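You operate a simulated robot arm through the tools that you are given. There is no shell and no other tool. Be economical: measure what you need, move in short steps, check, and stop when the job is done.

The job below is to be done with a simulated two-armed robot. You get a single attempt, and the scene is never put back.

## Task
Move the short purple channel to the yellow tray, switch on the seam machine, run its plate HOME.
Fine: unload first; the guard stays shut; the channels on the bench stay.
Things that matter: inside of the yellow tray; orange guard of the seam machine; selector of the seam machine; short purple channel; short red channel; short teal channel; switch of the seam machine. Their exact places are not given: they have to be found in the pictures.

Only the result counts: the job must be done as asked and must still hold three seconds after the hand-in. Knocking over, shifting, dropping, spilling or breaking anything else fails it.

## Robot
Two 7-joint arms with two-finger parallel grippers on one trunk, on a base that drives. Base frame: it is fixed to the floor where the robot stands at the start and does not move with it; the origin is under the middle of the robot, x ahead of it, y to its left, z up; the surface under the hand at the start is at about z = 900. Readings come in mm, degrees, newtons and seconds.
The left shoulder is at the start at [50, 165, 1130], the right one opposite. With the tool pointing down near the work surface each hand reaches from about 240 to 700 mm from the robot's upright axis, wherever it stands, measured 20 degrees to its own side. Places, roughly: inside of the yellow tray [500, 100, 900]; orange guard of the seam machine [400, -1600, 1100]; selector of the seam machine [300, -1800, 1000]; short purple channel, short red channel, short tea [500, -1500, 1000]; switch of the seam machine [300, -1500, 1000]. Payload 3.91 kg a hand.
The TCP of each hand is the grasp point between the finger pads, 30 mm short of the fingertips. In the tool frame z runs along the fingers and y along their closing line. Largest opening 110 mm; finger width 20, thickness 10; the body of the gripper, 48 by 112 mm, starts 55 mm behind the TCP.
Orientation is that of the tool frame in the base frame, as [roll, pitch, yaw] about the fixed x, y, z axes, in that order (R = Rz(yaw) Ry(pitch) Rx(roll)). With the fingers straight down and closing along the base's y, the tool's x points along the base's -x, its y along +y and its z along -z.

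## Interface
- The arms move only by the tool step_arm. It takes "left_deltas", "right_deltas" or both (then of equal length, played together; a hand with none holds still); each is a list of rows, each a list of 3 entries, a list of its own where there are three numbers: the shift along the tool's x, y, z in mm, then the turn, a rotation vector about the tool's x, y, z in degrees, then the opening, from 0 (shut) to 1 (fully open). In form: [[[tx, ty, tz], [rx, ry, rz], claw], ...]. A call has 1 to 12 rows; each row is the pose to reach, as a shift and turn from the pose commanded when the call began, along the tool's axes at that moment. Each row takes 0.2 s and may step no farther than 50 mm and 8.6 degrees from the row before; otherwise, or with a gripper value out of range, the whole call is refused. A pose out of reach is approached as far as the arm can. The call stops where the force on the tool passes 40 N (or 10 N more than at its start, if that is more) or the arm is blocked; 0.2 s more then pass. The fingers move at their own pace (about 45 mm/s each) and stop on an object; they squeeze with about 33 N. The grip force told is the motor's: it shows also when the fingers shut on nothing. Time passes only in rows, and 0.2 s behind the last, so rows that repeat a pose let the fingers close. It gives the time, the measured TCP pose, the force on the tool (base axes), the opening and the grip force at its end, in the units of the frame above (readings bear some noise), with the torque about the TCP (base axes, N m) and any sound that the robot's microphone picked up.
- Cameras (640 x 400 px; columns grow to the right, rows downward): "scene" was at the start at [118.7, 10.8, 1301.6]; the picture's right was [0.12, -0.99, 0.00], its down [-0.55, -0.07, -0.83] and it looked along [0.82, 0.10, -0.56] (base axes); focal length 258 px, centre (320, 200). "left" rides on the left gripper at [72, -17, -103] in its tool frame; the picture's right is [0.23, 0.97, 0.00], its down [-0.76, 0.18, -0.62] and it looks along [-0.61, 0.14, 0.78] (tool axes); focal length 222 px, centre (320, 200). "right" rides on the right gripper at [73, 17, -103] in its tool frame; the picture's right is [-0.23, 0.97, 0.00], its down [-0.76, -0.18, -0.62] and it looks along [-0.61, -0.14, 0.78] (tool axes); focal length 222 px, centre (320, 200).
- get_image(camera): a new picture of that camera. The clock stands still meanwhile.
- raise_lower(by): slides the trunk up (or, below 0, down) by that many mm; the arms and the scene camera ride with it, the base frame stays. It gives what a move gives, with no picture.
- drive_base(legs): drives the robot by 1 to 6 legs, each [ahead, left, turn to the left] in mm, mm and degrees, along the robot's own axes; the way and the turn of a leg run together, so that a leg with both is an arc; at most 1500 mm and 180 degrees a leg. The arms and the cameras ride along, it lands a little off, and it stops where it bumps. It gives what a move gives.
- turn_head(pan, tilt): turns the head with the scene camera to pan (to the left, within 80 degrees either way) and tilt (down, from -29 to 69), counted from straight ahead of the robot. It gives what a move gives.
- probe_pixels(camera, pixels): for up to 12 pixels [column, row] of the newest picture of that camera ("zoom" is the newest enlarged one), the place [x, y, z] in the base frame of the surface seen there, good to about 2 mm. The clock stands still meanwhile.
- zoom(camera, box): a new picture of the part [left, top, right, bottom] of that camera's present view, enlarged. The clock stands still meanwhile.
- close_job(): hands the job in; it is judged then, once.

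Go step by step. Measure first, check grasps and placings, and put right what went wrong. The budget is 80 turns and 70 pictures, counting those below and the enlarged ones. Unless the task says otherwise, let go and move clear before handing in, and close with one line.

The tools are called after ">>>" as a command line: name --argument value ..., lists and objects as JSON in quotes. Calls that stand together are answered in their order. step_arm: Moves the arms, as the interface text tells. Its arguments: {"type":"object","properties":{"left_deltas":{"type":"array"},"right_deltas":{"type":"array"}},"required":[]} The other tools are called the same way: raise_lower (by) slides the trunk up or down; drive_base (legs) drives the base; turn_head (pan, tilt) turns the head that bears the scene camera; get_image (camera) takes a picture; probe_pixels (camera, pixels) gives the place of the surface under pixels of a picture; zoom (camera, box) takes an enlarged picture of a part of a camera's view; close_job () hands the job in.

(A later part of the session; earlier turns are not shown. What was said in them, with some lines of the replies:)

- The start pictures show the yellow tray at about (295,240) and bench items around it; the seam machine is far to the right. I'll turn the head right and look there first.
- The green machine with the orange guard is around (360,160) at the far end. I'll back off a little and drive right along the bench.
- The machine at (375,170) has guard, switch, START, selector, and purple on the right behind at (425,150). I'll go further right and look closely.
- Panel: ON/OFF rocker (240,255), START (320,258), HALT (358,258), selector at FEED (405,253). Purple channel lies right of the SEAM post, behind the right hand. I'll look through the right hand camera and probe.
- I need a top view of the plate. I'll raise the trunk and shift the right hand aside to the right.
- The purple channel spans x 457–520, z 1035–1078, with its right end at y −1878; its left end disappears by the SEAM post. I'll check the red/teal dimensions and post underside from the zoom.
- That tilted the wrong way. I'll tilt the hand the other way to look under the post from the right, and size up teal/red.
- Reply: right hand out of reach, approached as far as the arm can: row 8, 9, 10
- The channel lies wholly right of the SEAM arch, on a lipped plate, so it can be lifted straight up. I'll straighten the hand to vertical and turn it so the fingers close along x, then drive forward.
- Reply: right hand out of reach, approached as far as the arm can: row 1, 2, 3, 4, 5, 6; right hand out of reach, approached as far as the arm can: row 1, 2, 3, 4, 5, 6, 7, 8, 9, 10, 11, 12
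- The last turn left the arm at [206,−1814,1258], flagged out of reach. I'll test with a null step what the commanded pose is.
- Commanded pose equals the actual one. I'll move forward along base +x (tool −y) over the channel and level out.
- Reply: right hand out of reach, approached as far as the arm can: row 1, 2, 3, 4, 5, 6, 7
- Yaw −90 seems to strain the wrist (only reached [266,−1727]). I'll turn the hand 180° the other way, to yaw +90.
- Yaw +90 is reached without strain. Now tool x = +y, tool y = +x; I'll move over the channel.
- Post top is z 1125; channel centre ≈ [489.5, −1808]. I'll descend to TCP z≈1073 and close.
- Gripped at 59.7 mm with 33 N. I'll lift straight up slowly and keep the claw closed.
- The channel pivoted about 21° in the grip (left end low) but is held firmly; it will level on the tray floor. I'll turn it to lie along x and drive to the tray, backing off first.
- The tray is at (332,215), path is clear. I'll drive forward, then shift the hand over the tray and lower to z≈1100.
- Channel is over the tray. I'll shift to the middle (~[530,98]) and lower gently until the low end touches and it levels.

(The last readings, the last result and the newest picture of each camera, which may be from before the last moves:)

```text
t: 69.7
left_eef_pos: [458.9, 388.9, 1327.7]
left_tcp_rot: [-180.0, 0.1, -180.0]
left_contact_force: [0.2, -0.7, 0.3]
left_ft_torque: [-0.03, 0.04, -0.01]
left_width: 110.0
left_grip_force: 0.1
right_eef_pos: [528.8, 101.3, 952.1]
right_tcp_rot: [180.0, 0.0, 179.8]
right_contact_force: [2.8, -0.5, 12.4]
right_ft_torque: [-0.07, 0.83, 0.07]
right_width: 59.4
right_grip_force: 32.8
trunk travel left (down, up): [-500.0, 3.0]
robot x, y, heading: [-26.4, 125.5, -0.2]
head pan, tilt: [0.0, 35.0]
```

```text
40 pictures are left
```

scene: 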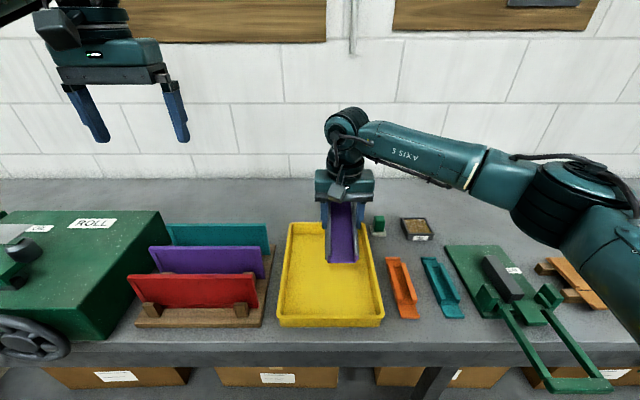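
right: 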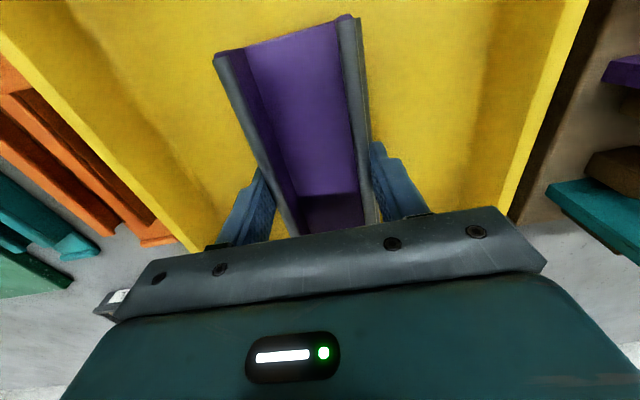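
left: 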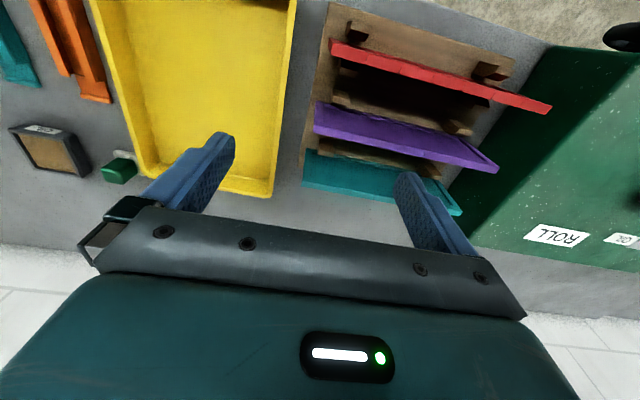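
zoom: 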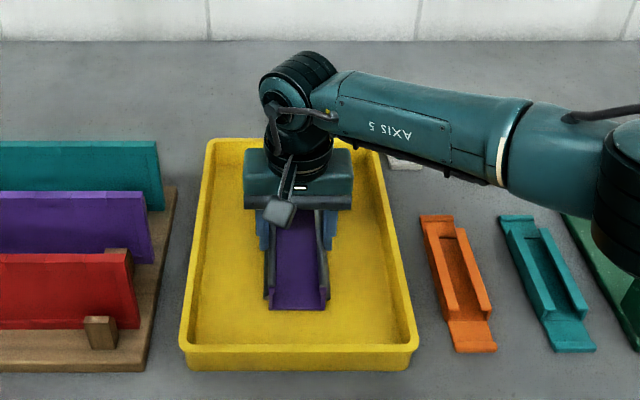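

Contact of 12 N shows it's pivoting level. A few mm more down, then open partway.

>>> step_arm --right_deltas '[[[0, 0, 3], [0, 0, 0], 0.3], [[0, 0, 5], [0, 0, 0], 0.3], [[0, 0, 5], [0, 0, 0], 0.62], [[0, 0, 5], [0, 0, 0], 0.7], [[0, 0, 5], [0, 0, 0], 0.75], [[0, 0, 5], [0, 0, 0], 0.8], [[0, 0, 5], [0, 0, 0], 0.8]]'

>>> step_arm --right_deltas '[[[0, 0, -20], [0, 0, 0], 0.8], [[0, 0, -60], [0, 0, 0], 0.8], [[0, 0, -110], [0, 0, 0], 0.8], [[0, 0, -160], [0, 0, 0], 0.8], [[0, 0, -210], [0, 0, 0], 0.8], [[0, 0, -260], [0, 0, 0], 0.8]]'

>>> get_image --camera "scene"

```text
t: 71.3
left_eef_pos: [460.4, 389.0, 1327.6]
left_tcp_rot: [-180.0, 0.0, 180.0]
left_contact_force: [0.4, 0.3, 0.2]
left_ft_torque: [0.0, 0.0, -0.03]
left_width: 109.9
left_grip_force: 0.0
right_eef_pos: [530.7, 102.1, 947.1]
right_tcp_rot: [179.9, 0.1, 179.8]
right_contact_force: [0.5, 1.1, 0.2]
right_ft_torque: [-0.01, -0.01, -0.07]
right_width: 88.0
right_grip_force: 0.0
trunk travel left (down, up): [-500.0, 3.0]
robot x, y, heading: [-26.1, 125.6, -0.1]
head pan, tilt: [0.0, 35.0]
```

```text
t: 72.7
left_eef_pos: [459.9, 388.7, 1329.6]
left_tcp_rot: [-179.9, 0.2, -179.9]
left_contact_force: [-0.4, 0.5, 0.0]
left_ft_torque: [0.0, -0.02, 0.0]
left_width: 110.0
left_grip_force: 0.0
right_eef_pos: [526.5, 101.8, 1207.3]
right_tcp_rot: [-179.9, 0.1, 179.9]
right_contact_force: [0.2, 0.2, 0.0]
right_ft_torque: [-0.01, 0.01, 0.02]
right_width: 88.0
right_grip_force: 0.1
trunk travel left (down, up): [-500.0, 3.0]
robot x, y, heading: [-26.2, 127.2, 0.0]
head pan, tilt: [0.0, 35.0]
```

```text
39 pictures are left
```

scene: 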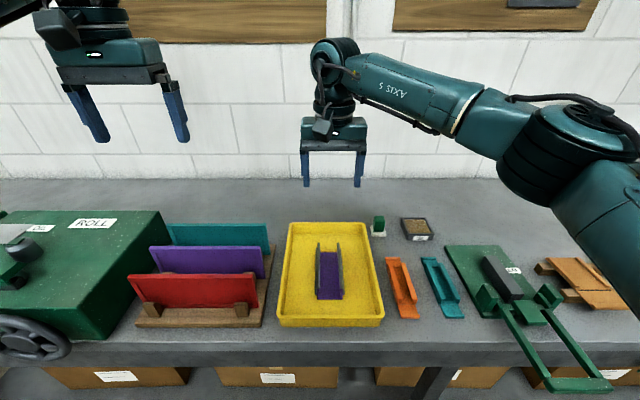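

The purple channel lies flat in the tray at (329,270). Now back off and drive to the machine, standing farther back so a hand can work the front panel horizontally.

>>> step_arm --right_deltas '[[[40, -40, 0], [0, 0, 0], 0.5], [[80, -80, 0], [0, 0, 0], 0.2], [[120, -120, 0], [0, 0, 0], 0], [[150, -160, 0], [0, 0, 0], 0]]'

>>> drive_base --legs '[[-320, 0, 0], [0, -900, 0], [0, -720, 0]]'

>>> turn_head --pan -5 --tilt 28

>>> get_image --camera "scene"

```text
refused: row 1 steps farther than a row can; nothing moved
```

```text
t: 88.9
left_eef_pos: [117.6, -1215.6, 1327.5]
left_tcp_rot: [180.0, 0.1, 179.5]
left_contact_force: [0.0, -0.4, 0.7]
left_ft_torque: [-0.02, 0.0, 0.01]
left_width: 110.0
left_grip_force: 0.2
right_eef_pos: [182.4, -1502.8, 1207.1]
right_tcp_rot: [179.9, 0.2, 179.3]
right_contact_force: [-0.2, -0.4, 0.3]
right_ft_torque: [-0.04, 0.0, 0.02]
right_width: 88.1
right_grip_force: 0.0
trunk travel left (down, up): [-500.0, 3.0]
robot x, y, heading: [-368.5, -1473.8, -0.6]
head pan, tilt: [0.0, 35.0]
```

```text
t: 89.6
left_eef_pos: [117.5, -1215.1, 1328.6]
left_tcp_rot: [-179.8, 0.0, 179.5]
left_contact_force: [1.0, -0.5, 0.2]
left_ft_torque: [-0.04, 0.06, -0.02]
left_width: 110.1
left_grip_force: 0.1
right_eef_pos: [182.7, -1502.3, 1207.1]
right_tcp_rot: [180.0, 0.1, 179.3]
right_contact_force: [0.0, 0.5, -0.4]
right_ft_torque: [-0.01, 0.02, -0.02]
right_width: 87.9
right_grip_force: 0.1
trunk travel left (down, up): [-500.0, 3.0]
robot x, y, heading: [-371.8, -1478.2, -0.6]
head pan, tilt: [-5.0, 28.0]
```

```text
38 pictures are left
```

scene: 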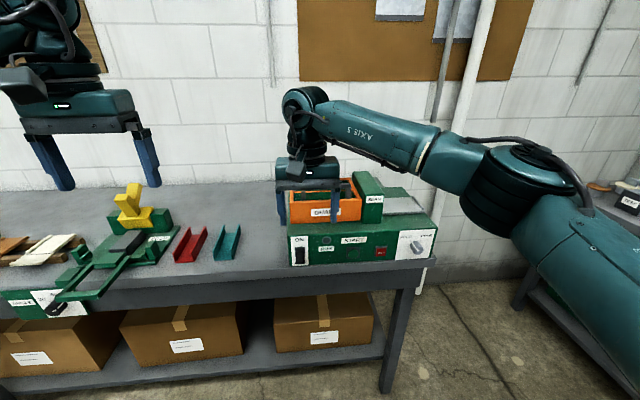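

>>> zoom --camera "scene" --box '[280, 220, 440, 280]'

>>> probe_pixels --camera "zoom" --pixels '[[60, 200], [75, 200], [82, 250], [82, 285], [82, 235], [248, 235], [248, 242], [400, 220], [550, 210], [535, 180], [575, 225], [540, 235]]'

>>> step_arm --right_deltas '[[[0, 0, 0], [0, -8, 0], 0], [[0, 0, 0], [0, -16, 0], 0], [[0, 0, 0], [0, -24, 0], 0], [[0, 0, 0], [0, -32, 0], 0], [[0, 0, 0], [0, -40, 0], 0], [[0, 0, 0], [0, -48, 0], 0], [[0, 0, 0], [0, -56, 0], 0], [[0, 0, 0], [0, -64, 0], 0], [[0, 0, 0], [0, -72, 0], 0], [[0, 0, 0], [0, -80, 0], 0], [[0, 0, 0], [0, -85, 0], 0], [[0, 0, 0], [0, -90, 0], 0]]'

```text
4.00 times, centred on (360, 250) of scene
```

zoom: 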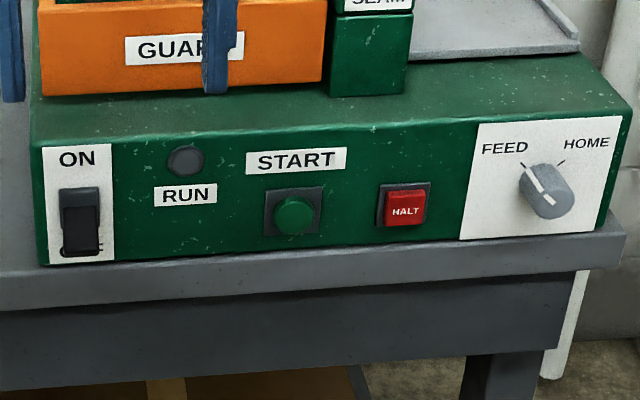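

```text
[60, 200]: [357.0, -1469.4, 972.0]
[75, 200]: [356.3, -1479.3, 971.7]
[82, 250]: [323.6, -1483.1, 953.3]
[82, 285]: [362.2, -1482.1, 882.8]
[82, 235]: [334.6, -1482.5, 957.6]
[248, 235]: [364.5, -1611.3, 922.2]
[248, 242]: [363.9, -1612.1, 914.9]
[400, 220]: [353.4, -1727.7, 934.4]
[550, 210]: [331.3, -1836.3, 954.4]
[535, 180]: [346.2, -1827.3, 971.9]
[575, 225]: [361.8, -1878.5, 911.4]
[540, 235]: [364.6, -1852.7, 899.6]
```

```text
t: 92.2
left_eef_pos: [117.5, -1213.9, 1329.3]
left_tcp_rot: [-179.8, 0.1, 179.7]
left_contact_force: [-0.2, 0.5, -0.2]
left_ft_torque: [0.02, 0.01, -0.02]
left_width: 109.9
left_grip_force: 0.0
right_eef_pos: [183.3, -1502.6, 1207.6]
right_tcp_rot: [9.2, 89.8, 8.5]
right_contact_force: [-0.4, -0.1, 0.3]
right_ft_torque: [0.01, 0.02, 0.02]
right_width: 0.0
right_grip_force: 33.2
trunk travel left (down, up): [-500.0, 3.0]
robot x, y, heading: [-372.0, -1471.8, -0.5]
head pan, tilt: [-5.0, 28.0]
```

The hand now points horizontally forward. The lever (tip [323,−1483,953]) points down = OFF; I'll come under it with closed fingers and lift. First lower the trunk and align.

>>> raise_lower --by -290

>>> step_arm --right_deltas '[[[0, 10, 20], [0, 0, 0], 0], [[0, 19.5, 50], [0, 0, 0], 0], [[0, 19.5, 80], [0, 0, 0], 0]]'

>>> get_image --camera "scene"

>>> get_image --camera "right"

```text
t: 95.1
left_eef_pos: [116.4, -1213.6, 1037.9]
left_tcp_rot: [-179.9, 0.0, 179.5]
left_contact_force: [0.1, -0.1, -0.5]
left_ft_torque: [0.0, 0.02, -0.01]
left_width: 110.2
left_grip_force: 0.0
right_eef_pos: [181.0, -1504.6, 916.9]
right_tcp_rot: [15.1, 89.9, 14.5]
right_contact_force: [-0.1, 0.5, 0.2]
right_ft_torque: [0.03, 0.0, 0.0]
right_width: 0.2
right_grip_force: 33.1
trunk travel left (down, up): [-210.0, 293.0]
robot x, y, heading: [-369.9, -1472.7, -0.6]
head pan, tilt: [-5.0, 28.0]
```

```text
t: 95.9
left_eef_pos: [116.8, -1215.4, 1037.3]
left_tcp_rot: [-179.9, 0.0, 179.5]
left_contact_force: [0.1, 0.7, -0.7]
left_ft_torque: [0.02, -0.02, -0.05]
left_width: 110.0
left_grip_force: 0.1
right_eef_pos: [264.8, -1484.6, 917.6]
right_tcp_rot: [7.0, 90.0, 6.3]
right_contact_force: [0.3, 0.5, 0.2]
right_ft_torque: [-0.02, -0.03, 0.0]
right_width: 0.0
right_grip_force: 33.0
trunk travel left (down, up): [-210.0, 293.0]
robot x, y, heading: [-371.9, -1472.2, -0.5]
head pan, tilt: [-5.0, 28.0]
```

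```text
36 pictures are left
```

scene: 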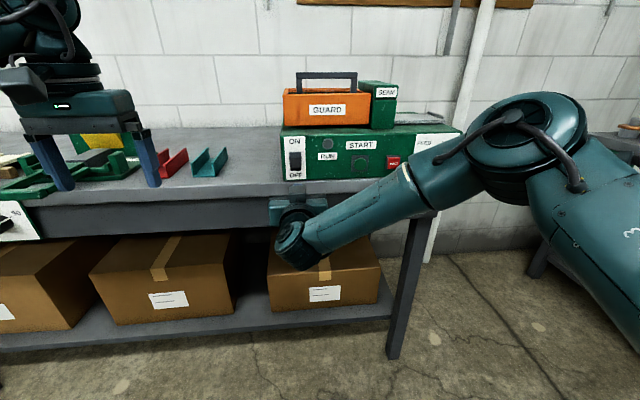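

```text
35 pictures are left
```

right: 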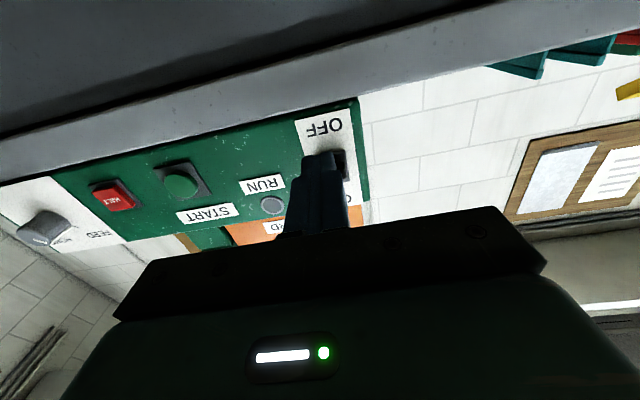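

The camera confirms the finger is lined up just below the lever. I'll advance 42 mm then lift gradually.

>>> step_arm --right_deltas '[[[2, 0, 20], [0, 0, 0], 0], [[2, 0, 42], [0, 0, 0], 0], [[-8, 0, 42], [0, 0, 0], 0], [[-16, 0, 42], [0, 0, 0], 0], [[-22, 0, 42], [0, 0, 0], 0], [[-28, 0, 42], [0, 0, 0], 0], [[-34, 0, 42], [0, 0, 0], 0], [[-40, 0, 42], [0, 0, 0], 0]]'

>>> get_image --camera "right"

>>> zoom --camera "scene" --box '[250, 110, 410, 210]'

```text
t: 97.7
left_eef_pos: [118.2, -1216.2, 1037.0]
left_tcp_rot: [-180.0, 0.0, 179.6]
left_contact_force: [0.1, -0.2, -0.8]
left_ft_torque: [-0.03, 0.0, -0.01]
left_width: 110.1
left_grip_force: 0.1
right_eef_pos: [305.3, -1484.7, 955.3]
right_tcp_rot: [175.7, 89.8, 175.1]
right_contact_force: [0.1, -1.1, -4.3]
right_ft_torque: [-0.01, 0.14, 0.02]
right_width: 0.1
right_grip_force: 33.4
trunk travel left (down, up): [-210.0, 293.0]
robot x, y, heading: [-373.7, -1474.8, -0.8]
head pan, tilt: [-5.0, 28.0]
```

```text
34 pictures are left
```

right: 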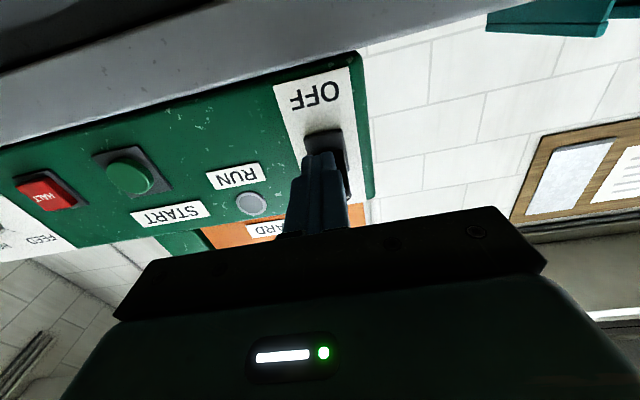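

```text
4.00 times, centred on (330, 160) of scene
```

zoom: 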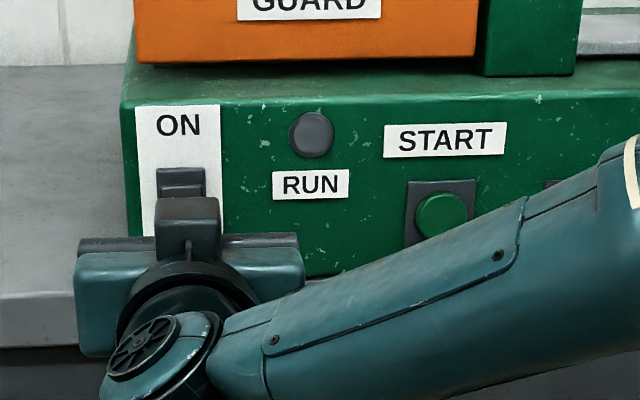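

The lever is being lifted (−4 N). I'll continue upwards.

>>> step_arm --right_deltas '[[[-5, 0, 0], [0, 0, 0], 0], [[-10, 0, 0], [0, 0, 0], 0], [[-15, 0, 0], [0, 0, 0], 0], [[-20, 0, 0], [0, 0, 0], 0], [[-24, 0, 0], [0, 0, 0], 0]]'

>>> zoom --camera "scene" --box '[250, 110, 410, 210]'

```text
t: 98.5
left_eef_pos: [117.4, -1215.7, 1038.8]
left_tcp_rot: [-180.0, 0.1, 179.6]
left_contact_force: [0.4, 0.4, -0.8]
left_ft_torque: [0.01, -0.01, 0.01]
left_width: 110.1
left_grip_force: 0.0
right_eef_pos: [302.6, -1484.5, 956.8]
right_tcp_rot: [-173.5, 88.3, -174.2]
right_contact_force: [-4.0, -1.5, -5.6]
right_ft_torque: [0.0, 0.14, -0.09]
right_width: 0.0
right_grip_force: 33.2
trunk travel left (down, up): [-210.0, 293.0]
robot x, y, heading: [-369.4, -1474.5, -0.6]
head pan, tilt: [-5.0, 28.0]
stopped in row 4 (right hand): the force on the tool passed its limit at 41 N (the readings are from after the stop); the commanded pose is now the measured one
```

```text
4.00 times, centred on (330, 160) of scene
```

zoom: 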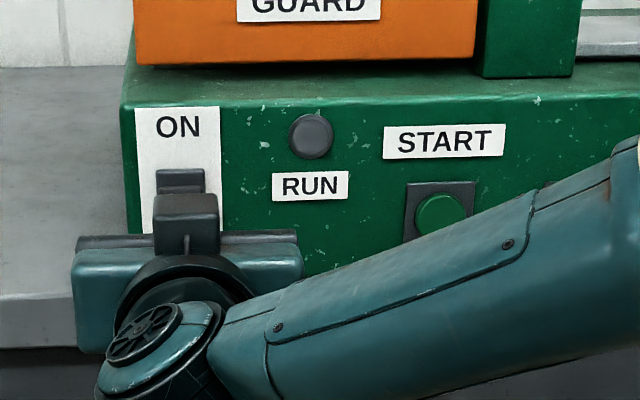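

It stopped at 41 N near z 957. I'll back away down and look at the lever.

>>> step_arm --right_deltas '[[[6, 0, 0], [0, 0, 0], 0], [[25, 0, -5], [0, 0, 0], 0], [[40, 0, -40], [0, 0, 0], 0], [[40, 0, -80], [0, 0, 0], 0]]'

>>> zoom --camera "scene" --box '[270, 120, 350, 200]'

>>> zoom --camera "right" --box '[220, 80, 400, 240]'

```text
t: 99.5
left_eef_pos: [117.4, -1214.9, 1039.0]
left_tcp_rot: [-179.9, 0.1, 179.5]
left_contact_force: [0.1, 0.2, -0.1]
left_ft_torque: [0.01, 0.0, 0.0]
left_width: 109.9
left_grip_force: 0.1
right_eef_pos: [218.5, -1487.8, 920.6]
right_tcp_rot: [-175.7, 88.7, -176.3]
right_contact_force: [0.5, -0.5, 0.4]
right_ft_torque: [-0.06, 0.01, -0.03]
right_width: 0.0
right_grip_force: 33.1
trunk travel left (down, up): [-210.0, 293.0]
robot x, y, heading: [-373.9, -1473.5, 0.0]
head pan, tilt: [-5.0, 28.0]
```

```text
5.00 times, centred on (310, 160) of scene
```

zoom: 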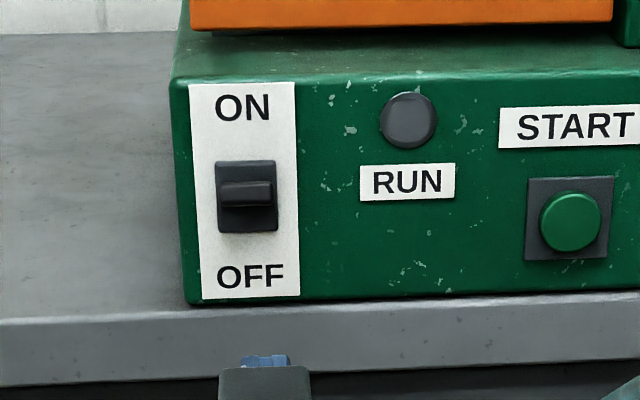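

```text
2.50 times, centred on (310, 160) of right
```

zoom: 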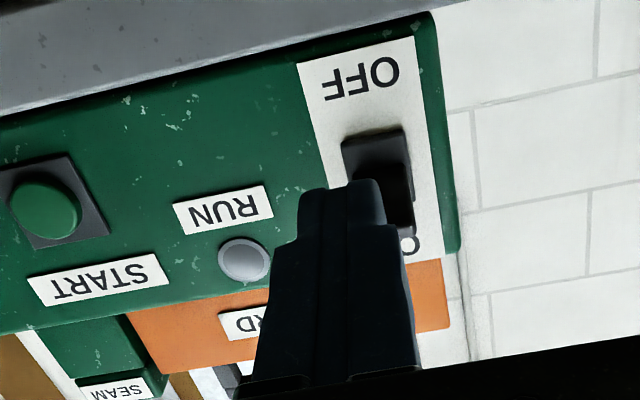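

>>> zoom --camera "scene" --box '[290, 140, 320, 170]'

>>> probe_pixels --camera "zoom" --pixels '[[190, 100], [190, 150], [190, 200], [190, 240], [190, 270], [190, 310], [190, 340], [190, 380], [190, 420]]'

```text
13.33 times, centred on (305, 155) of scene
```

zoom: 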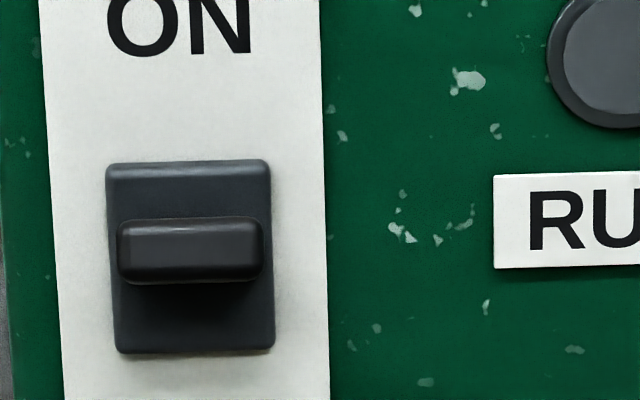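

```text
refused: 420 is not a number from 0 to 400
```

>>> probe_pixels --camera "zoom" --pixels '[[190, 100], [190, 170], [190, 200], [190, 224], [190, 245], [190, 270], [190, 280], [190, 310], [190, 340], [190, 380]]'

```text
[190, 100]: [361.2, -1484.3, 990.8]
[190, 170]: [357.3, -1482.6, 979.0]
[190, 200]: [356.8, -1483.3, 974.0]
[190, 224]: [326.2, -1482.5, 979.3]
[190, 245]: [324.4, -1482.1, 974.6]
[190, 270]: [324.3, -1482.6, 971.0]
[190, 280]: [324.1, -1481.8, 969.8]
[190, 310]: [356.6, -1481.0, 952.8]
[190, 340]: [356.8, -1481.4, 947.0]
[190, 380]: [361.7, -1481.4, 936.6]
```

The lever tip is now at z 970–979, above the pivot (963): ON, against its stop. Next the selector: drive right 250 with the hand clear and look.

>>> drive_base --legs '[[0, -220, 0]]'

>>> turn_head --pan -5 --tilt 20

>>> get_image --camera "scene"

>>> get_image --camera "right"

```text
t: 102.1
left_eef_pos: [115.2, -1438.7, 1039.3]
left_tcp_rot: [-180.0, 0.1, 179.2]
left_contact_force: [-0.2, 0.6, -0.3]
left_ft_torque: [-0.01, 0.0, -0.01]
left_width: 109.9
left_grip_force: 0.1
right_eef_pos: [217.7, -1710.2, 921.4]
right_tcp_rot: [-175.2, 88.6, -176.2]
right_contact_force: [0.4, 0.2, -0.2]
right_ft_torque: [-0.01, 0.01, -0.02]
right_width: 0.0
right_grip_force: 32.8
trunk travel left (down, up): [-210.0, 293.0]
robot x, y, heading: [-369.9, -1693.9, -1.0]
head pan, tilt: [-5.0, 28.0]
```

```text
t: 102.8
left_eef_pos: [116.2, -1437.9, 1038.4]
left_tcp_rot: [-179.9, 0.0, 179.2]
left_contact_force: [0.6, -0.1, 0.2]
left_ft_torque: [-0.01, -0.04, -0.01]
left_width: 109.7
left_grip_force: 0.1
right_eef_pos: [217.5, -1710.3, 921.7]
right_tcp_rot: [-175.0, 88.7, -175.8]
right_contact_force: [0.0, 0.8, 0.2]
right_ft_torque: [0.0, -0.04, 0.0]
right_width: 0.1
right_grip_force: 32.8
trunk travel left (down, up): [-210.0, 293.0]
robot x, y, heading: [-376.3, -1694.1, -0.8]
head pan, tilt: [-5.0, 20.0]
```

```text
28 pictures are left
```

scene: 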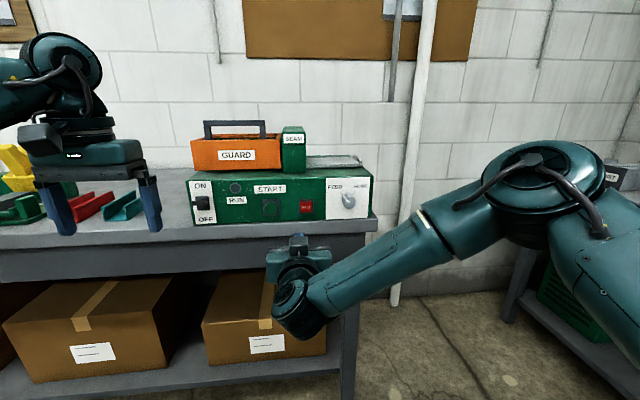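

```text
27 pictures are left
```

right: 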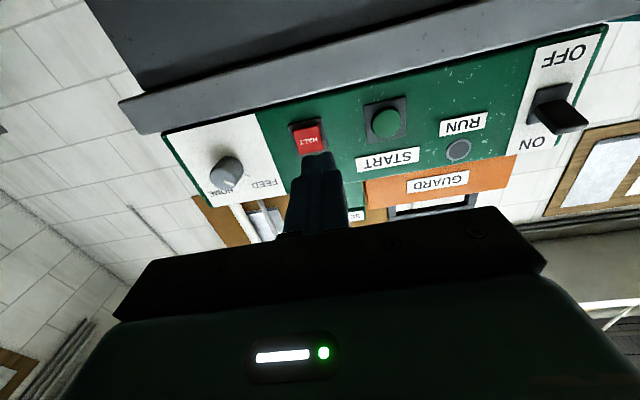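

The hand view confirms the lever now leans to ON (560,115). Zoom onto the knob.

>>> zoom --camera "scene" --box '[322, 175, 374, 220]'

>>> probe_pixels --camera "zoom" --pixels '[[330, 180], [330, 220], [330, 250], [350, 270], [290, 220], [370, 220], [330, 150], [300, 170], [400, 200], [260, 220], [420, 240], [330, 300]]'

```text
8.89 times, centred on (348, 198) of scene
```

zoom: 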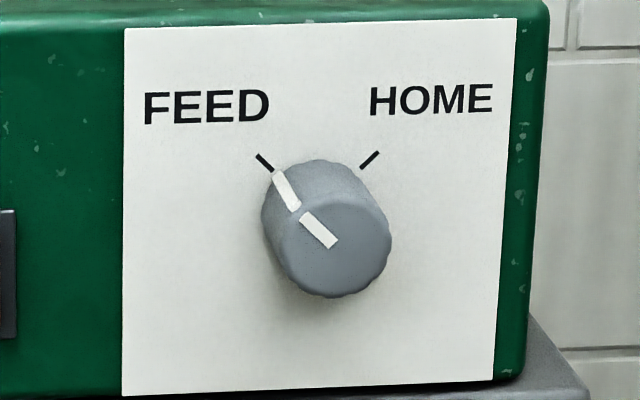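

```text
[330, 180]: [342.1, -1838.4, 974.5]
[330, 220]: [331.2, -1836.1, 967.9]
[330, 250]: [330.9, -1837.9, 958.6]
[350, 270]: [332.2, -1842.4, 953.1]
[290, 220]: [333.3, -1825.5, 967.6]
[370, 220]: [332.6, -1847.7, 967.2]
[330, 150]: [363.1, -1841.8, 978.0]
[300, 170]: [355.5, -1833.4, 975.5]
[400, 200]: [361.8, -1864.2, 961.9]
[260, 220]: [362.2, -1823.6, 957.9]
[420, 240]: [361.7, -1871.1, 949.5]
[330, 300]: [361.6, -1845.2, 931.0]
```

Knob: axis ≈ [y −1838.5, z 960], front face x 331, panel x 361, radius ~17; needs 90° clockwise (tool +rz). I'll pre-roll −45°, open to ~70 mm and place the hand in front of it.

>>> step_arm --right_deltas '[[[-10, -30, 0], [0, 0, -7.5], 0.2], [[-20, -60, 0], [0, 0, -15], 0.4], [[-30, -90, 0], [0, 0, -22.5], 0.6], [[-38, -115, 0], [0, 0, -30], 0.64], [[-38, -128, 10], [0, 0, -37.5], 0.64], [[-38, -128, 20], [0, 0, -45], 0.64], [[-38, -128, 20], [0, 0, -45], 0.64]]'

>>> get_image --camera "right"

```text
t: 104.4
left_eef_pos: [115.5, -1438.6, 1038.6]
left_tcp_rot: [-179.9, 0.1, 179.2]
left_contact_force: [0.0, -0.7, -0.1]
left_ft_torque: [0.0, 0.0, -0.01]
left_width: 109.9
left_grip_force: 0.1
right_eef_pos: [237.1, -1821.9, 970.4]
right_tcp_rot: [-92.5, 44.7, -93.3]
right_contact_force: [-0.1, -0.8, -0.2]
right_ft_torque: [0.0, 0.01, 0.04]
right_width: 70.3
right_grip_force: 0.1
right hand out of reach, approached as far as the arm can: row 4, 5, 6, 7
trunk travel left (down, up): [-210.0, 293.0]
robot x, y, heading: [-373.9, -1695.4, -0.9]
head pan, tilt: [-5.0, 20.0]
```

```text
25 pictures are left
```

right: 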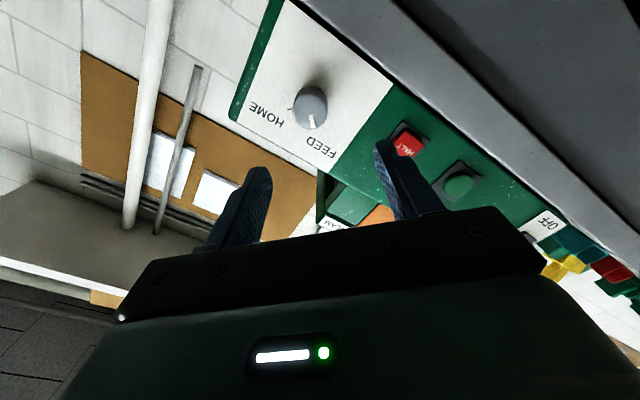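

Negative roll limits the reach. I'll roll back to 0 here first, then move.

>>> step_arm --right_deltas '[[[0, 0, 0], [0, 0, 8], 0.64], [[0, 0, 0], [0, 0, 16], 0.64], [[0, 0, 0], [0, 0, 24], 0.64], [[0, 0, 0], [0, 0, 32], 0.64], [[0, 0, 0], [0, 0, 40], 0.64], [[0, 0, 0], [0, 0, 44], 0.64]]'

>>> step_arm --right_deltas '[[[10, -16, 0], [0, 0, 0], 0.64], [[10, -16, 0], [0, 0, 0], 0.64]]'

```text
t: 105.8
left_eef_pos: [114.7, -1437.7, 1037.9]
left_tcp_rot: [-179.9, 0.1, 179.2]
left_contact_force: [-0.5, 0.2, -0.8]
left_ft_torque: [0.02, 0.01, 0.03]
left_width: 109.7
left_grip_force: 0.0
right_eef_pos: [234.2, -1819.5, 969.8]
right_tcp_rot: [-147.5, 88.0, -148.8]
right_contact_force: [-0.5, -0.1, 0.7]
right_ft_torque: [0.01, -0.02, -0.02]
right_width: 70.6
right_grip_force: 0.1
trunk travel left (down, up): [-210.0, 293.0]
robot x, y, heading: [-373.2, -1694.6, -0.9]
head pan, tilt: [-5.0, 20.0]
```

```text
t: 106.4
left_eef_pos: [115.2, -1439.0, 1037.2]
left_tcp_rot: [-180.0, 0.1, 179.2]
left_contact_force: [0.3, -0.3, -0.1]
left_ft_torque: [0.01, 0.01, -0.01]
left_width: 110.0
left_grip_force: 0.1
right_eef_pos: [230.4, -1821.4, 970.6]
right_tcp_rot: [-146.5, 88.1, -147.9]
right_contact_force: [-0.6, -0.1, -0.5]
right_ft_torque: [-0.01, -0.02, 0.01]
right_width: 70.3
right_grip_force: 0.1
right hand out of reach, approached as far as the arm can: row 1, 2
trunk travel left (down, up): [-210.0, 293.0]
robot x, y, heading: [-372.4, -1694.9, -1.0]
head pan, tilt: [-5.0, 20.0]
```

Reach is limited to the outside in this pose; I'll bring the hand inward and drive the base right instead.

>>> step_arm --right_deltas '[[[0, 40, 0], [0, 0, 0], 0.64], [[0, 80, 0], [0, 0, 0], 0.64], [[10, 110, 0], [0, 0, 0], 0.64]]'

>>> drive_base --legs '[[0, -128, 1]]'

```text
t: 107.2
left_eef_pos: [116.4, -1438.2, 1038.7]
left_tcp_rot: [-179.9, 0.0, 179.2]
left_contact_force: [0.0, -0.3, 0.0]
left_ft_torque: [0.01, -0.01, 0.01]
left_width: 110.3
left_grip_force: 0.1
right_eef_pos: [233.5, -1711.9, 958.4]
right_tcp_rot: [-140.7, 88.2, -141.8]
right_contact_force: [0.0, -0.8, -0.5]
right_ft_torque: [-0.01, 0.01, -0.03]
right_width: 70.4
right_grip_force: 0.0
trunk travel left (down, up): [-210.0, 293.0]
robot x, y, heading: [-373.8, -1697.5, -0.7]
head pan, tilt: [-5.0, 20.0]
```

```text
t: 108.9
left_eef_pos: [110.0, -1557.6, 1038.6]
left_tcp_rot: [180.0, 0.2, -179.9]
left_contact_force: [-0.4, -0.2, -0.8]
left_ft_torque: [0.02, 0.01, -0.01]
left_width: 109.9
left_grip_force: 0.1
right_eef_pos: [232.8, -1827.2, 958.5]
right_tcp_rot: [-140.5, 88.3, -140.4]
right_contact_force: [-0.4, -0.1, -0.1]
right_ft_torque: [-0.04, 0.02, 0.03]
right_width: 70.5
right_grip_force: 0.0
trunk travel left (down, up): [-210.0, 293.0]
robot x, y, heading: [-373.3, -1822.0, 0.1]
head pan, tilt: [-5.0, 20.0]
```

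Aligned in front of the knob at [233,−1827,958.5]. Advance around it and close.

>>> step_arm --right_deltas '[[[-2, -11.3, 20], [0, 0, 0], 0.64], [[-2, -11.3, 50], [0, 0, 0], 0.64]]'

>>> get_image --camera "right"

>>> zoom --camera "scene" --box '[210, 140, 410, 265]'

```text
t: 109.5
left_eef_pos: [111.3, -1555.5, 1038.2]
left_tcp_rot: [-180.0, 0.0, -179.7]
left_contact_force: [-0.3, -0.1, -0.3]
left_ft_torque: [0.0, -0.01, -0.02]
left_width: 110.2
left_grip_force: 0.1
right_eef_pos: [285.2, -1838.1, 960.1]
right_tcp_rot: [-140.5, 88.2, -140.5]
right_contact_force: [-0.5, 0.2, 0.5]
right_ft_torque: [-0.03, 0.01, 0.01]
right_width: 70.5
right_grip_force: 0.0
trunk travel left (down, up): [-210.0, 293.0]
robot x, y, heading: [-375.0, -1819.3, -0.0]
head pan, tilt: [-5.0, 20.0]
```

```text
24 pictures are left
```

right: 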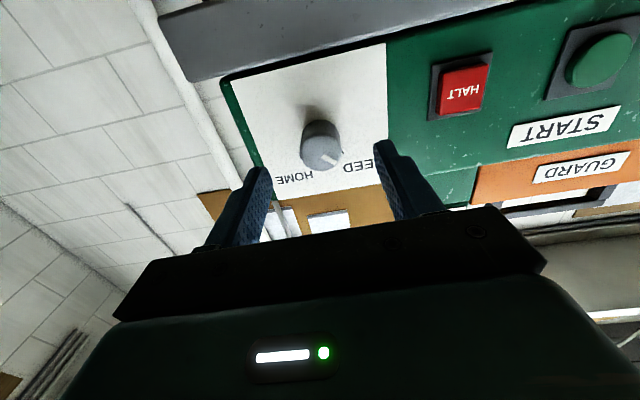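

```text
3.20 times, centred on (310, 202) of scene
```

zoom: 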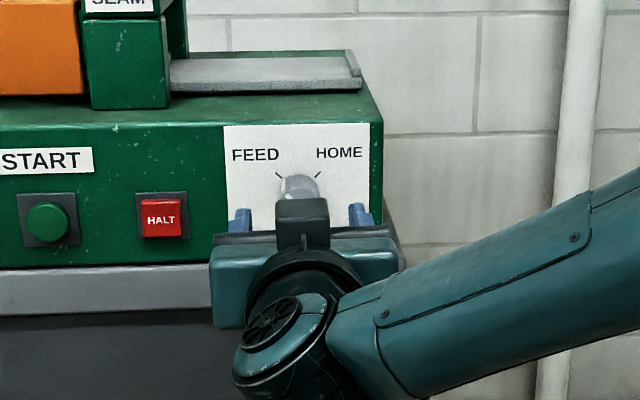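

Centred on the knob. Advance 39 mm and close.

>>> step_arm --right_deltas '[[[-1, 0, 20], [0, 0, 0], 0.64], [[-1, 0, 38], [0, 0, 0], 0.64], [[-1, 0, 38], [0, 0, 0], 0.45], [[-1, 0, 38], [0, 0, 0], 0.2], [[-1, 0, 38], [0, 0, 0], 0.2], [[-1, 0, 38], [0, 0, 0], 0.2], [[-1, 0, 38], [0, 0, 0], 0.2]]'

```text
t: 111.1
left_eef_pos: [110.9, -1556.7, 1038.3]
left_tcp_rot: [179.9, 0.0, -179.9]
left_contact_force: [-0.2, -0.6, 0.5]
left_ft_torque: [0.01, 0.0, -0.02]
left_width: 110.0
left_grip_force: 0.0
right_eef_pos: [321.4, -1839.8, 959.7]
right_tcp_rot: [-140.2, 88.3, -140.2]
right_contact_force: [2.0, -2.1, 0.1]
right_ft_torque: [0.01, -0.16, -0.14]
right_width: 30.8
right_grip_force: 45.2
trunk travel left (down, up): [-210.0, 293.0]
robot x, y, heading: [-374.6, -1823.8, 0.0]
head pan, tilt: [-5.0, 20.0]
```

Knob gripped (30.8 mm). Roll +90° clockwise.

>>> step_arm --right_deltas '[[[0, 0, 0], [0, 0, 7.5], 0.2], [[0, 0, 0], [0, 0, 15], 0.2], [[0, 0, 0], [0, 0, 22.5], 0.2], [[0, 0, 0], [0, 0, 30], 0.2], [[0, 0, 0], [0, 0, 37.5], 0.2], [[0, 0, 0], [0, 0, 45], 0.2], [[0, 0, 0], [0, 0, 52.5], 0.2], [[0, 0, 0], [0, 0, 60], 0.2], [[0, 0, 0], [0, 0, 67.5], 0.2], [[0, 0, 0], [0, 0, 75], 0.2], [[0, 0, 0], [0, 0, 82.5], 0.2], [[0, 0, 0], [0, 0, 90], 0.2]]'

>>> get_image --camera "right"

>>> zoom --camera "scene" --box '[210, 140, 410, 265]'

```text
t: 113.7
left_eef_pos: [111.2, -1555.2, 1037.5]
left_tcp_rot: [-179.9, 0.0, -179.9]
left_contact_force: [0.2, -0.6, -0.2]
left_ft_torque: [-0.01, 0.0, 0.0]
left_width: 109.9
left_grip_force: 0.1
right_eef_pos: [321.3, -1838.5, 961.6]
right_tcp_rot: [91.3, 0.9, 90.0]
right_contact_force: [19.5, 3.4, 10.5]
right_ft_torque: [0.0, -0.96, 1.16]
right_width: 30.9
right_grip_force: 45.4
trunk travel left (down, up): [-210.0, 293.0]
robot x, y, heading: [-375.1, -1823.3, 0.2]
head pan, tilt: [-5.0, 20.0]
```

```text
22 pictures are left
```

right: 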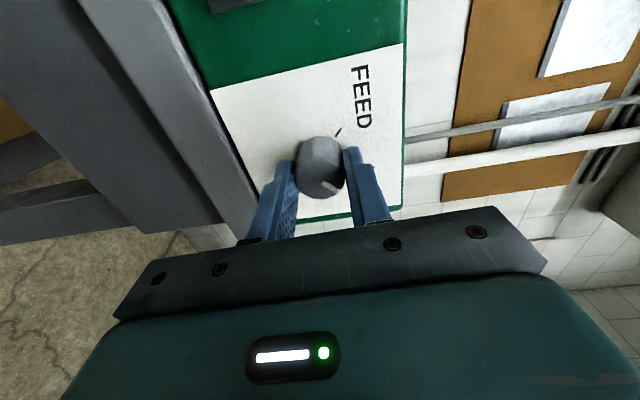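

```text
3.20 times, centred on (310, 202) of scene
```

zoom: 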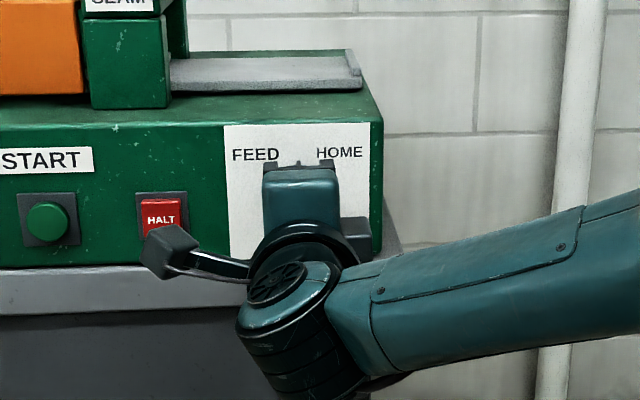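

The knob has turned toward HOME. Open, retreat straight back, and check.

>>> step_arm --right_deltas '[[[0, 0, 0], [0, 0, 0], 0.45], [[0, 0, 0], [0, 0, 0], 0.6], [[0, 0, 0], [0, 0, 0], 0.6], [[0, 0, -30], [0, 0, 0], 0.6], [[0, 0, -60], [0, 0, 0], 0.6], [[0, 0, -90], [0, 0, 0], 0.6]]'

>>> zoom --camera "right" --box '[200, 30, 420, 230]'

```text
t: 115.1
left_eef_pos: [110.2, -1557.0, 1037.6]
left_tcp_rot: [-179.9, 0.1, -179.8]
left_contact_force: [-1.0, -0.8, 0.4]
left_ft_torque: [-0.02, 0.01, 0.0]
left_width: 109.8
left_grip_force: 0.1
right_eef_pos: [228.5, -1839.0, 961.8]
right_tcp_rot: [91.3, 1.1, 90.0]
right_contact_force: [-0.5, -0.1, -0.6]
right_ft_torque: [-0.04, 0.01, 0.0]
right_width: 66.1
right_grip_force: 0.1
trunk travel left (down, up): [-210.0, 293.0]
robot x, y, heading: [-377.0, -1819.1, -0.1]
head pan, tilt: [-5.0, 20.0]
```

```text
2.00 times, centred on (310, 130) of right
```

zoom: 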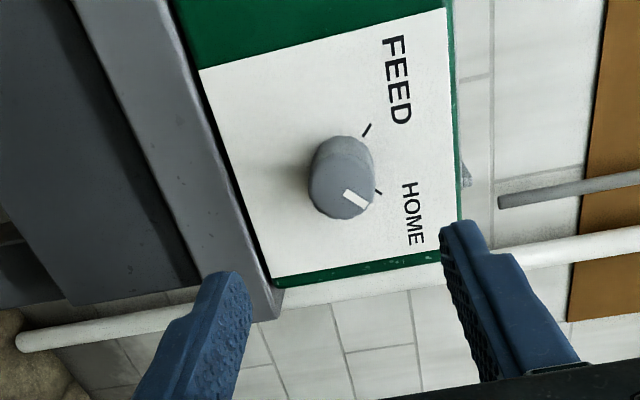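

The selector points to HOME. Close fingers and drive left to line up with START [354,−1644,944].

>>> step_arm --right_deltas '[[[0, -10, -10], [0, 0, 0], 0.3], [[0, -17, -10], [0, 0, 0], 0], [[0, -17, -10], [0, 0, 0], 0], [[0, -17, -10], [0, 0, 0], 0], [[0, -17, -10], [0, 0, 0], 0]]'

>>> drive_base --legs '[[0, 195, 0]]'

>>> zoom --camera "scene" --box '[220, 130, 420, 255]'

>>> get_image --camera "right"

```text
t: 116.3
left_eef_pos: [110.4, -1556.8, 1037.7]
left_tcp_rot: [-179.9, 0.1, -179.8]
left_contact_force: [0.7, 0.0, 0.6]
left_ft_torque: [-0.01, -0.01, 0.01]
left_width: 109.9
left_grip_force: 0.0
right_eef_pos: [219.8, -1840.3, 942.9]
right_tcp_rot: [91.3, 1.1, 90.0]
right_contact_force: [0.4, -0.2, 0.2]
right_ft_torque: [-0.03, 0.01, 0.01]
right_width: 0.1
right_grip_force: 33.0
trunk travel left (down, up): [-210.0, 293.0]
robot x, y, heading: [-375.0, -1822.1, 0.2]
head pan, tilt: [-5.0, 20.0]
```

```text
t: 118.7
left_eef_pos: [110.3, -1360.0, 1038.6]
left_tcp_rot: [-180.0, 0.1, -179.7]
left_contact_force: [0.0, -0.7, 0.8]
left_ft_torque: [0.01, -0.01, -0.03]
left_width: 110.2
left_grip_force: 0.1
right_eef_pos: [219.4, -1644.9, 943.9]
right_tcp_rot: [91.4, 1.1, 90.0]
right_contact_force: [0.1, -0.3, 0.6]
right_ft_torque: [-0.03, 0.0, -0.02]
right_width: 0.0
right_grip_force: 33.1
trunk travel left (down, up): [-210.0, 293.0]
robot x, y, heading: [-375.6, -1624.2, -0.1]
head pan, tilt: [-5.0, 20.0]
```

```text
3.20 times, centred on (320, 192) of scene
```

zoom: 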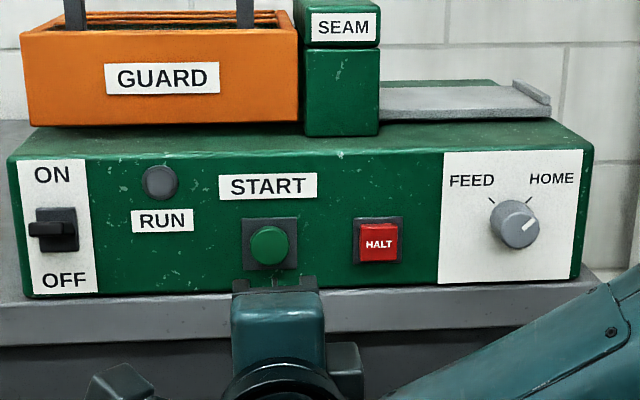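

```text
18 pictures are left
```

right: 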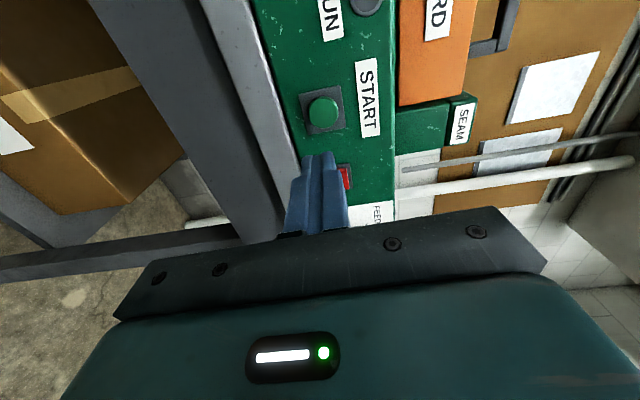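

>>> probe_pixels --camera "zoom" --pixels '[[270, 245], [252, 245], [288, 245], [270, 230], [270, 262], [48, 228], [48, 236], [160, 182], [465, 95]]'

```text
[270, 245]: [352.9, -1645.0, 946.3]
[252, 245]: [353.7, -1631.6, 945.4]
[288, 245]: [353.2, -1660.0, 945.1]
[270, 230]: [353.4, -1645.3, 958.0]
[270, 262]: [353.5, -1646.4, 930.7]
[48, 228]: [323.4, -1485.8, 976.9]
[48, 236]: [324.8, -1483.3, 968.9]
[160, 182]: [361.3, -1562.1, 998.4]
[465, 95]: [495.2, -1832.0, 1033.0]
```

START at [353,−1645,945], directly ahead. Press: 103 mm to contact, then a few mm in.

>>> step_arm --right_deltas '[[[0, 2, 40], [0, 0, 0], 0], [[0, 3, 75], [0, 0, 0], 0], [[0, 3, 95], [0, 0, 0], 0], [[0, 3, 102], [0, 0, 0], 0], [[0, 3, 105], [0, 0, 0], 0], [[0, 3, 108], [0, 0, 0], 0], [[0, 3, 111], [0, 0, 0], 0]]'

>>> zoom --camera "scene" --box '[220, 110, 420, 235]'

```text
t: 120.3
left_eef_pos: [109.0, -1360.2, 1039.5]
left_tcp_rot: [179.9, 0.3, -179.8]
left_contact_force: [0.8, 0.4, 0.4]
left_ft_torque: [0.04, -0.03, -0.01]
left_width: 109.9
left_grip_force: 0.0
right_eef_pos: [329.7, -1645.8, 944.9]
right_tcp_rot: [91.4, 1.1, 90.1]
right_contact_force: [-18.7, -6.2, 0.1]
right_ft_torque: [-0.05, -0.1, -0.18]
right_width: 0.0
right_grip_force: 33.3
trunk travel left (down, up): [-210.0, 293.0]
robot x, y, heading: [-372.9, -1625.0, -0.0]
head pan, tilt: [-5.0, 20.0]
heard: click
```

```text
3.20 times, centred on (320, 172) of scene
```

zoom: 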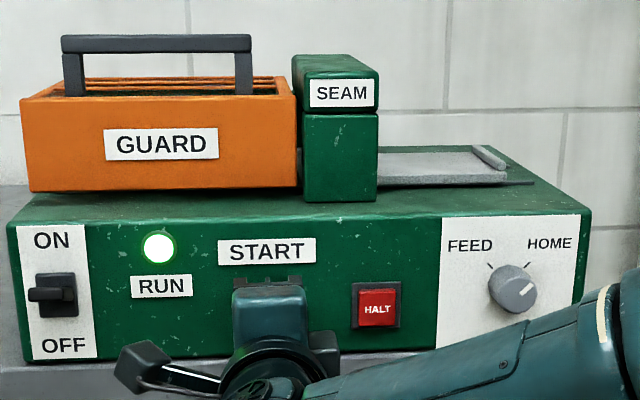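

A click, RUN is lit, and the plate is moving left. I'll withdraw the finger and let it run.

>>> step_arm --right_deltas '[[[0, 0, -20], [0, 0, 0], 0], [[0, 0, -60], [0, 0, 0], 0], [[0, 0, -100], [0, 0, 0], 0], [[0, 0, -140], [0, 0, 0], 0], [[0, 0, -140], [0, 0, 0], 0], [[0, 0, -140], [0, 0, 0], 0], [[0, 0, -140], [0, 0, 0], 0], [[0, 0, -140], [0, 0, 0], 0], [[0, 0, -140], [0, 0, 0], 0], [[0, 0, -140], [0, 0, 0], 0], [[0, 0, -140], [0, 0, 0], 0], [[0, 0, -140], [0, 0, 0], 0]]'

>>> get_image --camera "scene"

```text
t: 122.9
left_eef_pos: [109.9, -1360.9, 1039.1]
left_tcp_rot: [-179.9, 0.1, -179.9]
left_contact_force: [0.3, 0.0, -0.4]
left_ft_torque: [-0.01, 0.02, 0.02]
left_width: 110.1
left_grip_force: 0.0
right_eef_pos: [187.4, -1647.6, 950.4]
right_tcp_rot: [91.3, 1.1, 90.1]
right_contact_force: [-0.3, -0.5, -0.5]
right_ft_torque: [0.02, 0.0, -0.02]
right_width: 0.0
right_grip_force: 33.0
trunk travel left (down, up): [-210.0, 293.0]
robot x, y, heading: [-371.3, -1623.0, 0.1]
head pan, tilt: [-5.0, 20.0]
```

```text
16 pictures are left
```

scene: 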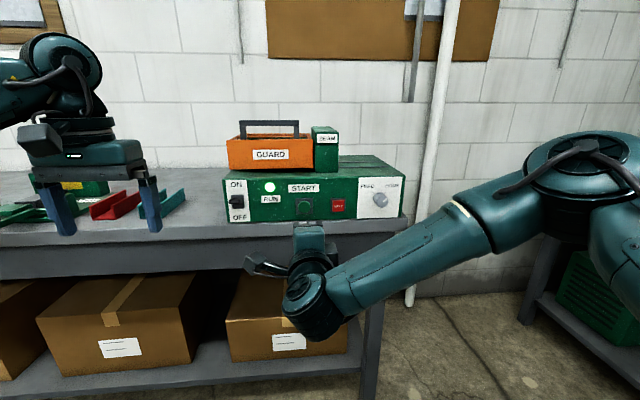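

The plate has gone in under the guard; RUN still lit. I'll wait to see it finish.

>>> step_arm --right_deltas '[[[0, 0, 0], [0, 0, 0], 0], [[0, 0, 0], [0, 0, 0], 0], [[0, 0, 0], [0, 0, 0], 0], [[0, 0, 0], [0, 0, 0], 0], [[0, 0, 0], [0, 0, 0], 0], [[0, 0, 0], [0, 0, 0], 0], [[0, 0, 0], [0, 0, 0], 0], [[0, 0, 0], [0, 0, 0], 0], [[0, 0, 0], [0, 0, 0], 0], [[0, 0, 0], [0, 0, 0], 0], [[0, 0, 0], [0, 0, 0], 0], [[0, 0, 0], [0, 0, 0], 0]]'

>>> step_arm --right_deltas '[[[0, 0, 0], [0, 0, 0], 0], [[0, 0, 0], [0, 0, 0], 0], [[0, 0, 0], [0, 0, 0], 0], [[0, 0, 0], [0, 0, 0], 0], [[0, 0, 0], [0, 0, 0], 0], [[0, 0, 0], [0, 0, 0], 0], [[0, 0, 0], [0, 0, 0], 0], [[0, 0, 0], [0, 0, 0], 0], [[0, 0, 0], [0, 0, 0], 0], [[0, 0, 0], [0, 0, 0], 0], [[0, 0, 0], [0, 0, 0], 0], [[0, 0, 0], [0, 0, 0], 0]]'

>>> zoom --camera "scene" --box '[210, 105, 420, 235]'

```text
t: 125.5
left_eef_pos: [109.5, -1359.9, 1038.0]
left_tcp_rot: [-179.8, 0.1, -179.8]
left_contact_force: [-0.8, -0.4, 0.1]
left_ft_torque: [0.04, 0.0, -0.02]
left_width: 110.0
left_grip_force: 0.0
right_eef_pos: [187.4, -1647.3, 949.2]
right_tcp_rot: [91.3, 1.1, 90.0]
right_contact_force: [0.6, 0.7, -0.2]
right_ft_torque: [0.05, -0.02, 0.01]
right_width: 0.0
right_grip_force: 32.9
trunk travel left (down, up): [-210.0, 293.0]
robot x, y, heading: [-376.6, -1622.0, 0.3]
head pan, tilt: [-5.0, 20.0]
```

```text
t: 128.1
left_eef_pos: [110.1, -1359.5, 1037.8]
left_tcp_rot: [-179.8, 0.1, -179.8]
left_contact_force: [-0.3, -0.1, -0.8]
left_ft_torque: [-0.02, -0.01, -0.03]
left_width: 110.0
left_grip_force: 0.0
right_eef_pos: [187.8, -1646.8, 950.6]
right_tcp_rot: [91.2, 1.2, 89.9]
right_contact_force: [0.3, 0.7, -0.2]
right_ft_torque: [0.0, 0.01, 0.0]
right_width: 0.0
right_grip_force: 33.0
trunk travel left (down, up): [-210.0, 293.0]
robot x, y, heading: [-380.4, -1628.3, 0.0]
head pan, tilt: [-5.0, 20.0]
```

```text
3.05 times, centred on (315, 170) of scene
```

zoom: 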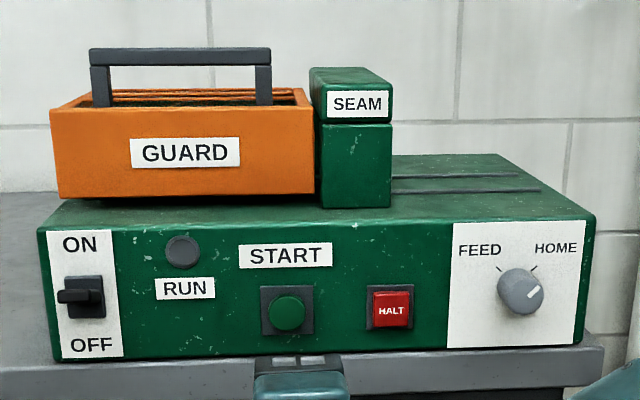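

RUN has gone out and the plate is fully home under the shut guard. The switch is ON, the selector is at HOME, the hand is clear, and the purple channel lies in the tray, so I'm handing in.

>>> close_job

```text
The job is handed in.
```

I put the purple channel in the yellow tray first, then switched the seam machine on and ran its plate HOME. The guard stayed shut, and I did not touch the red and teal channels on the bench.
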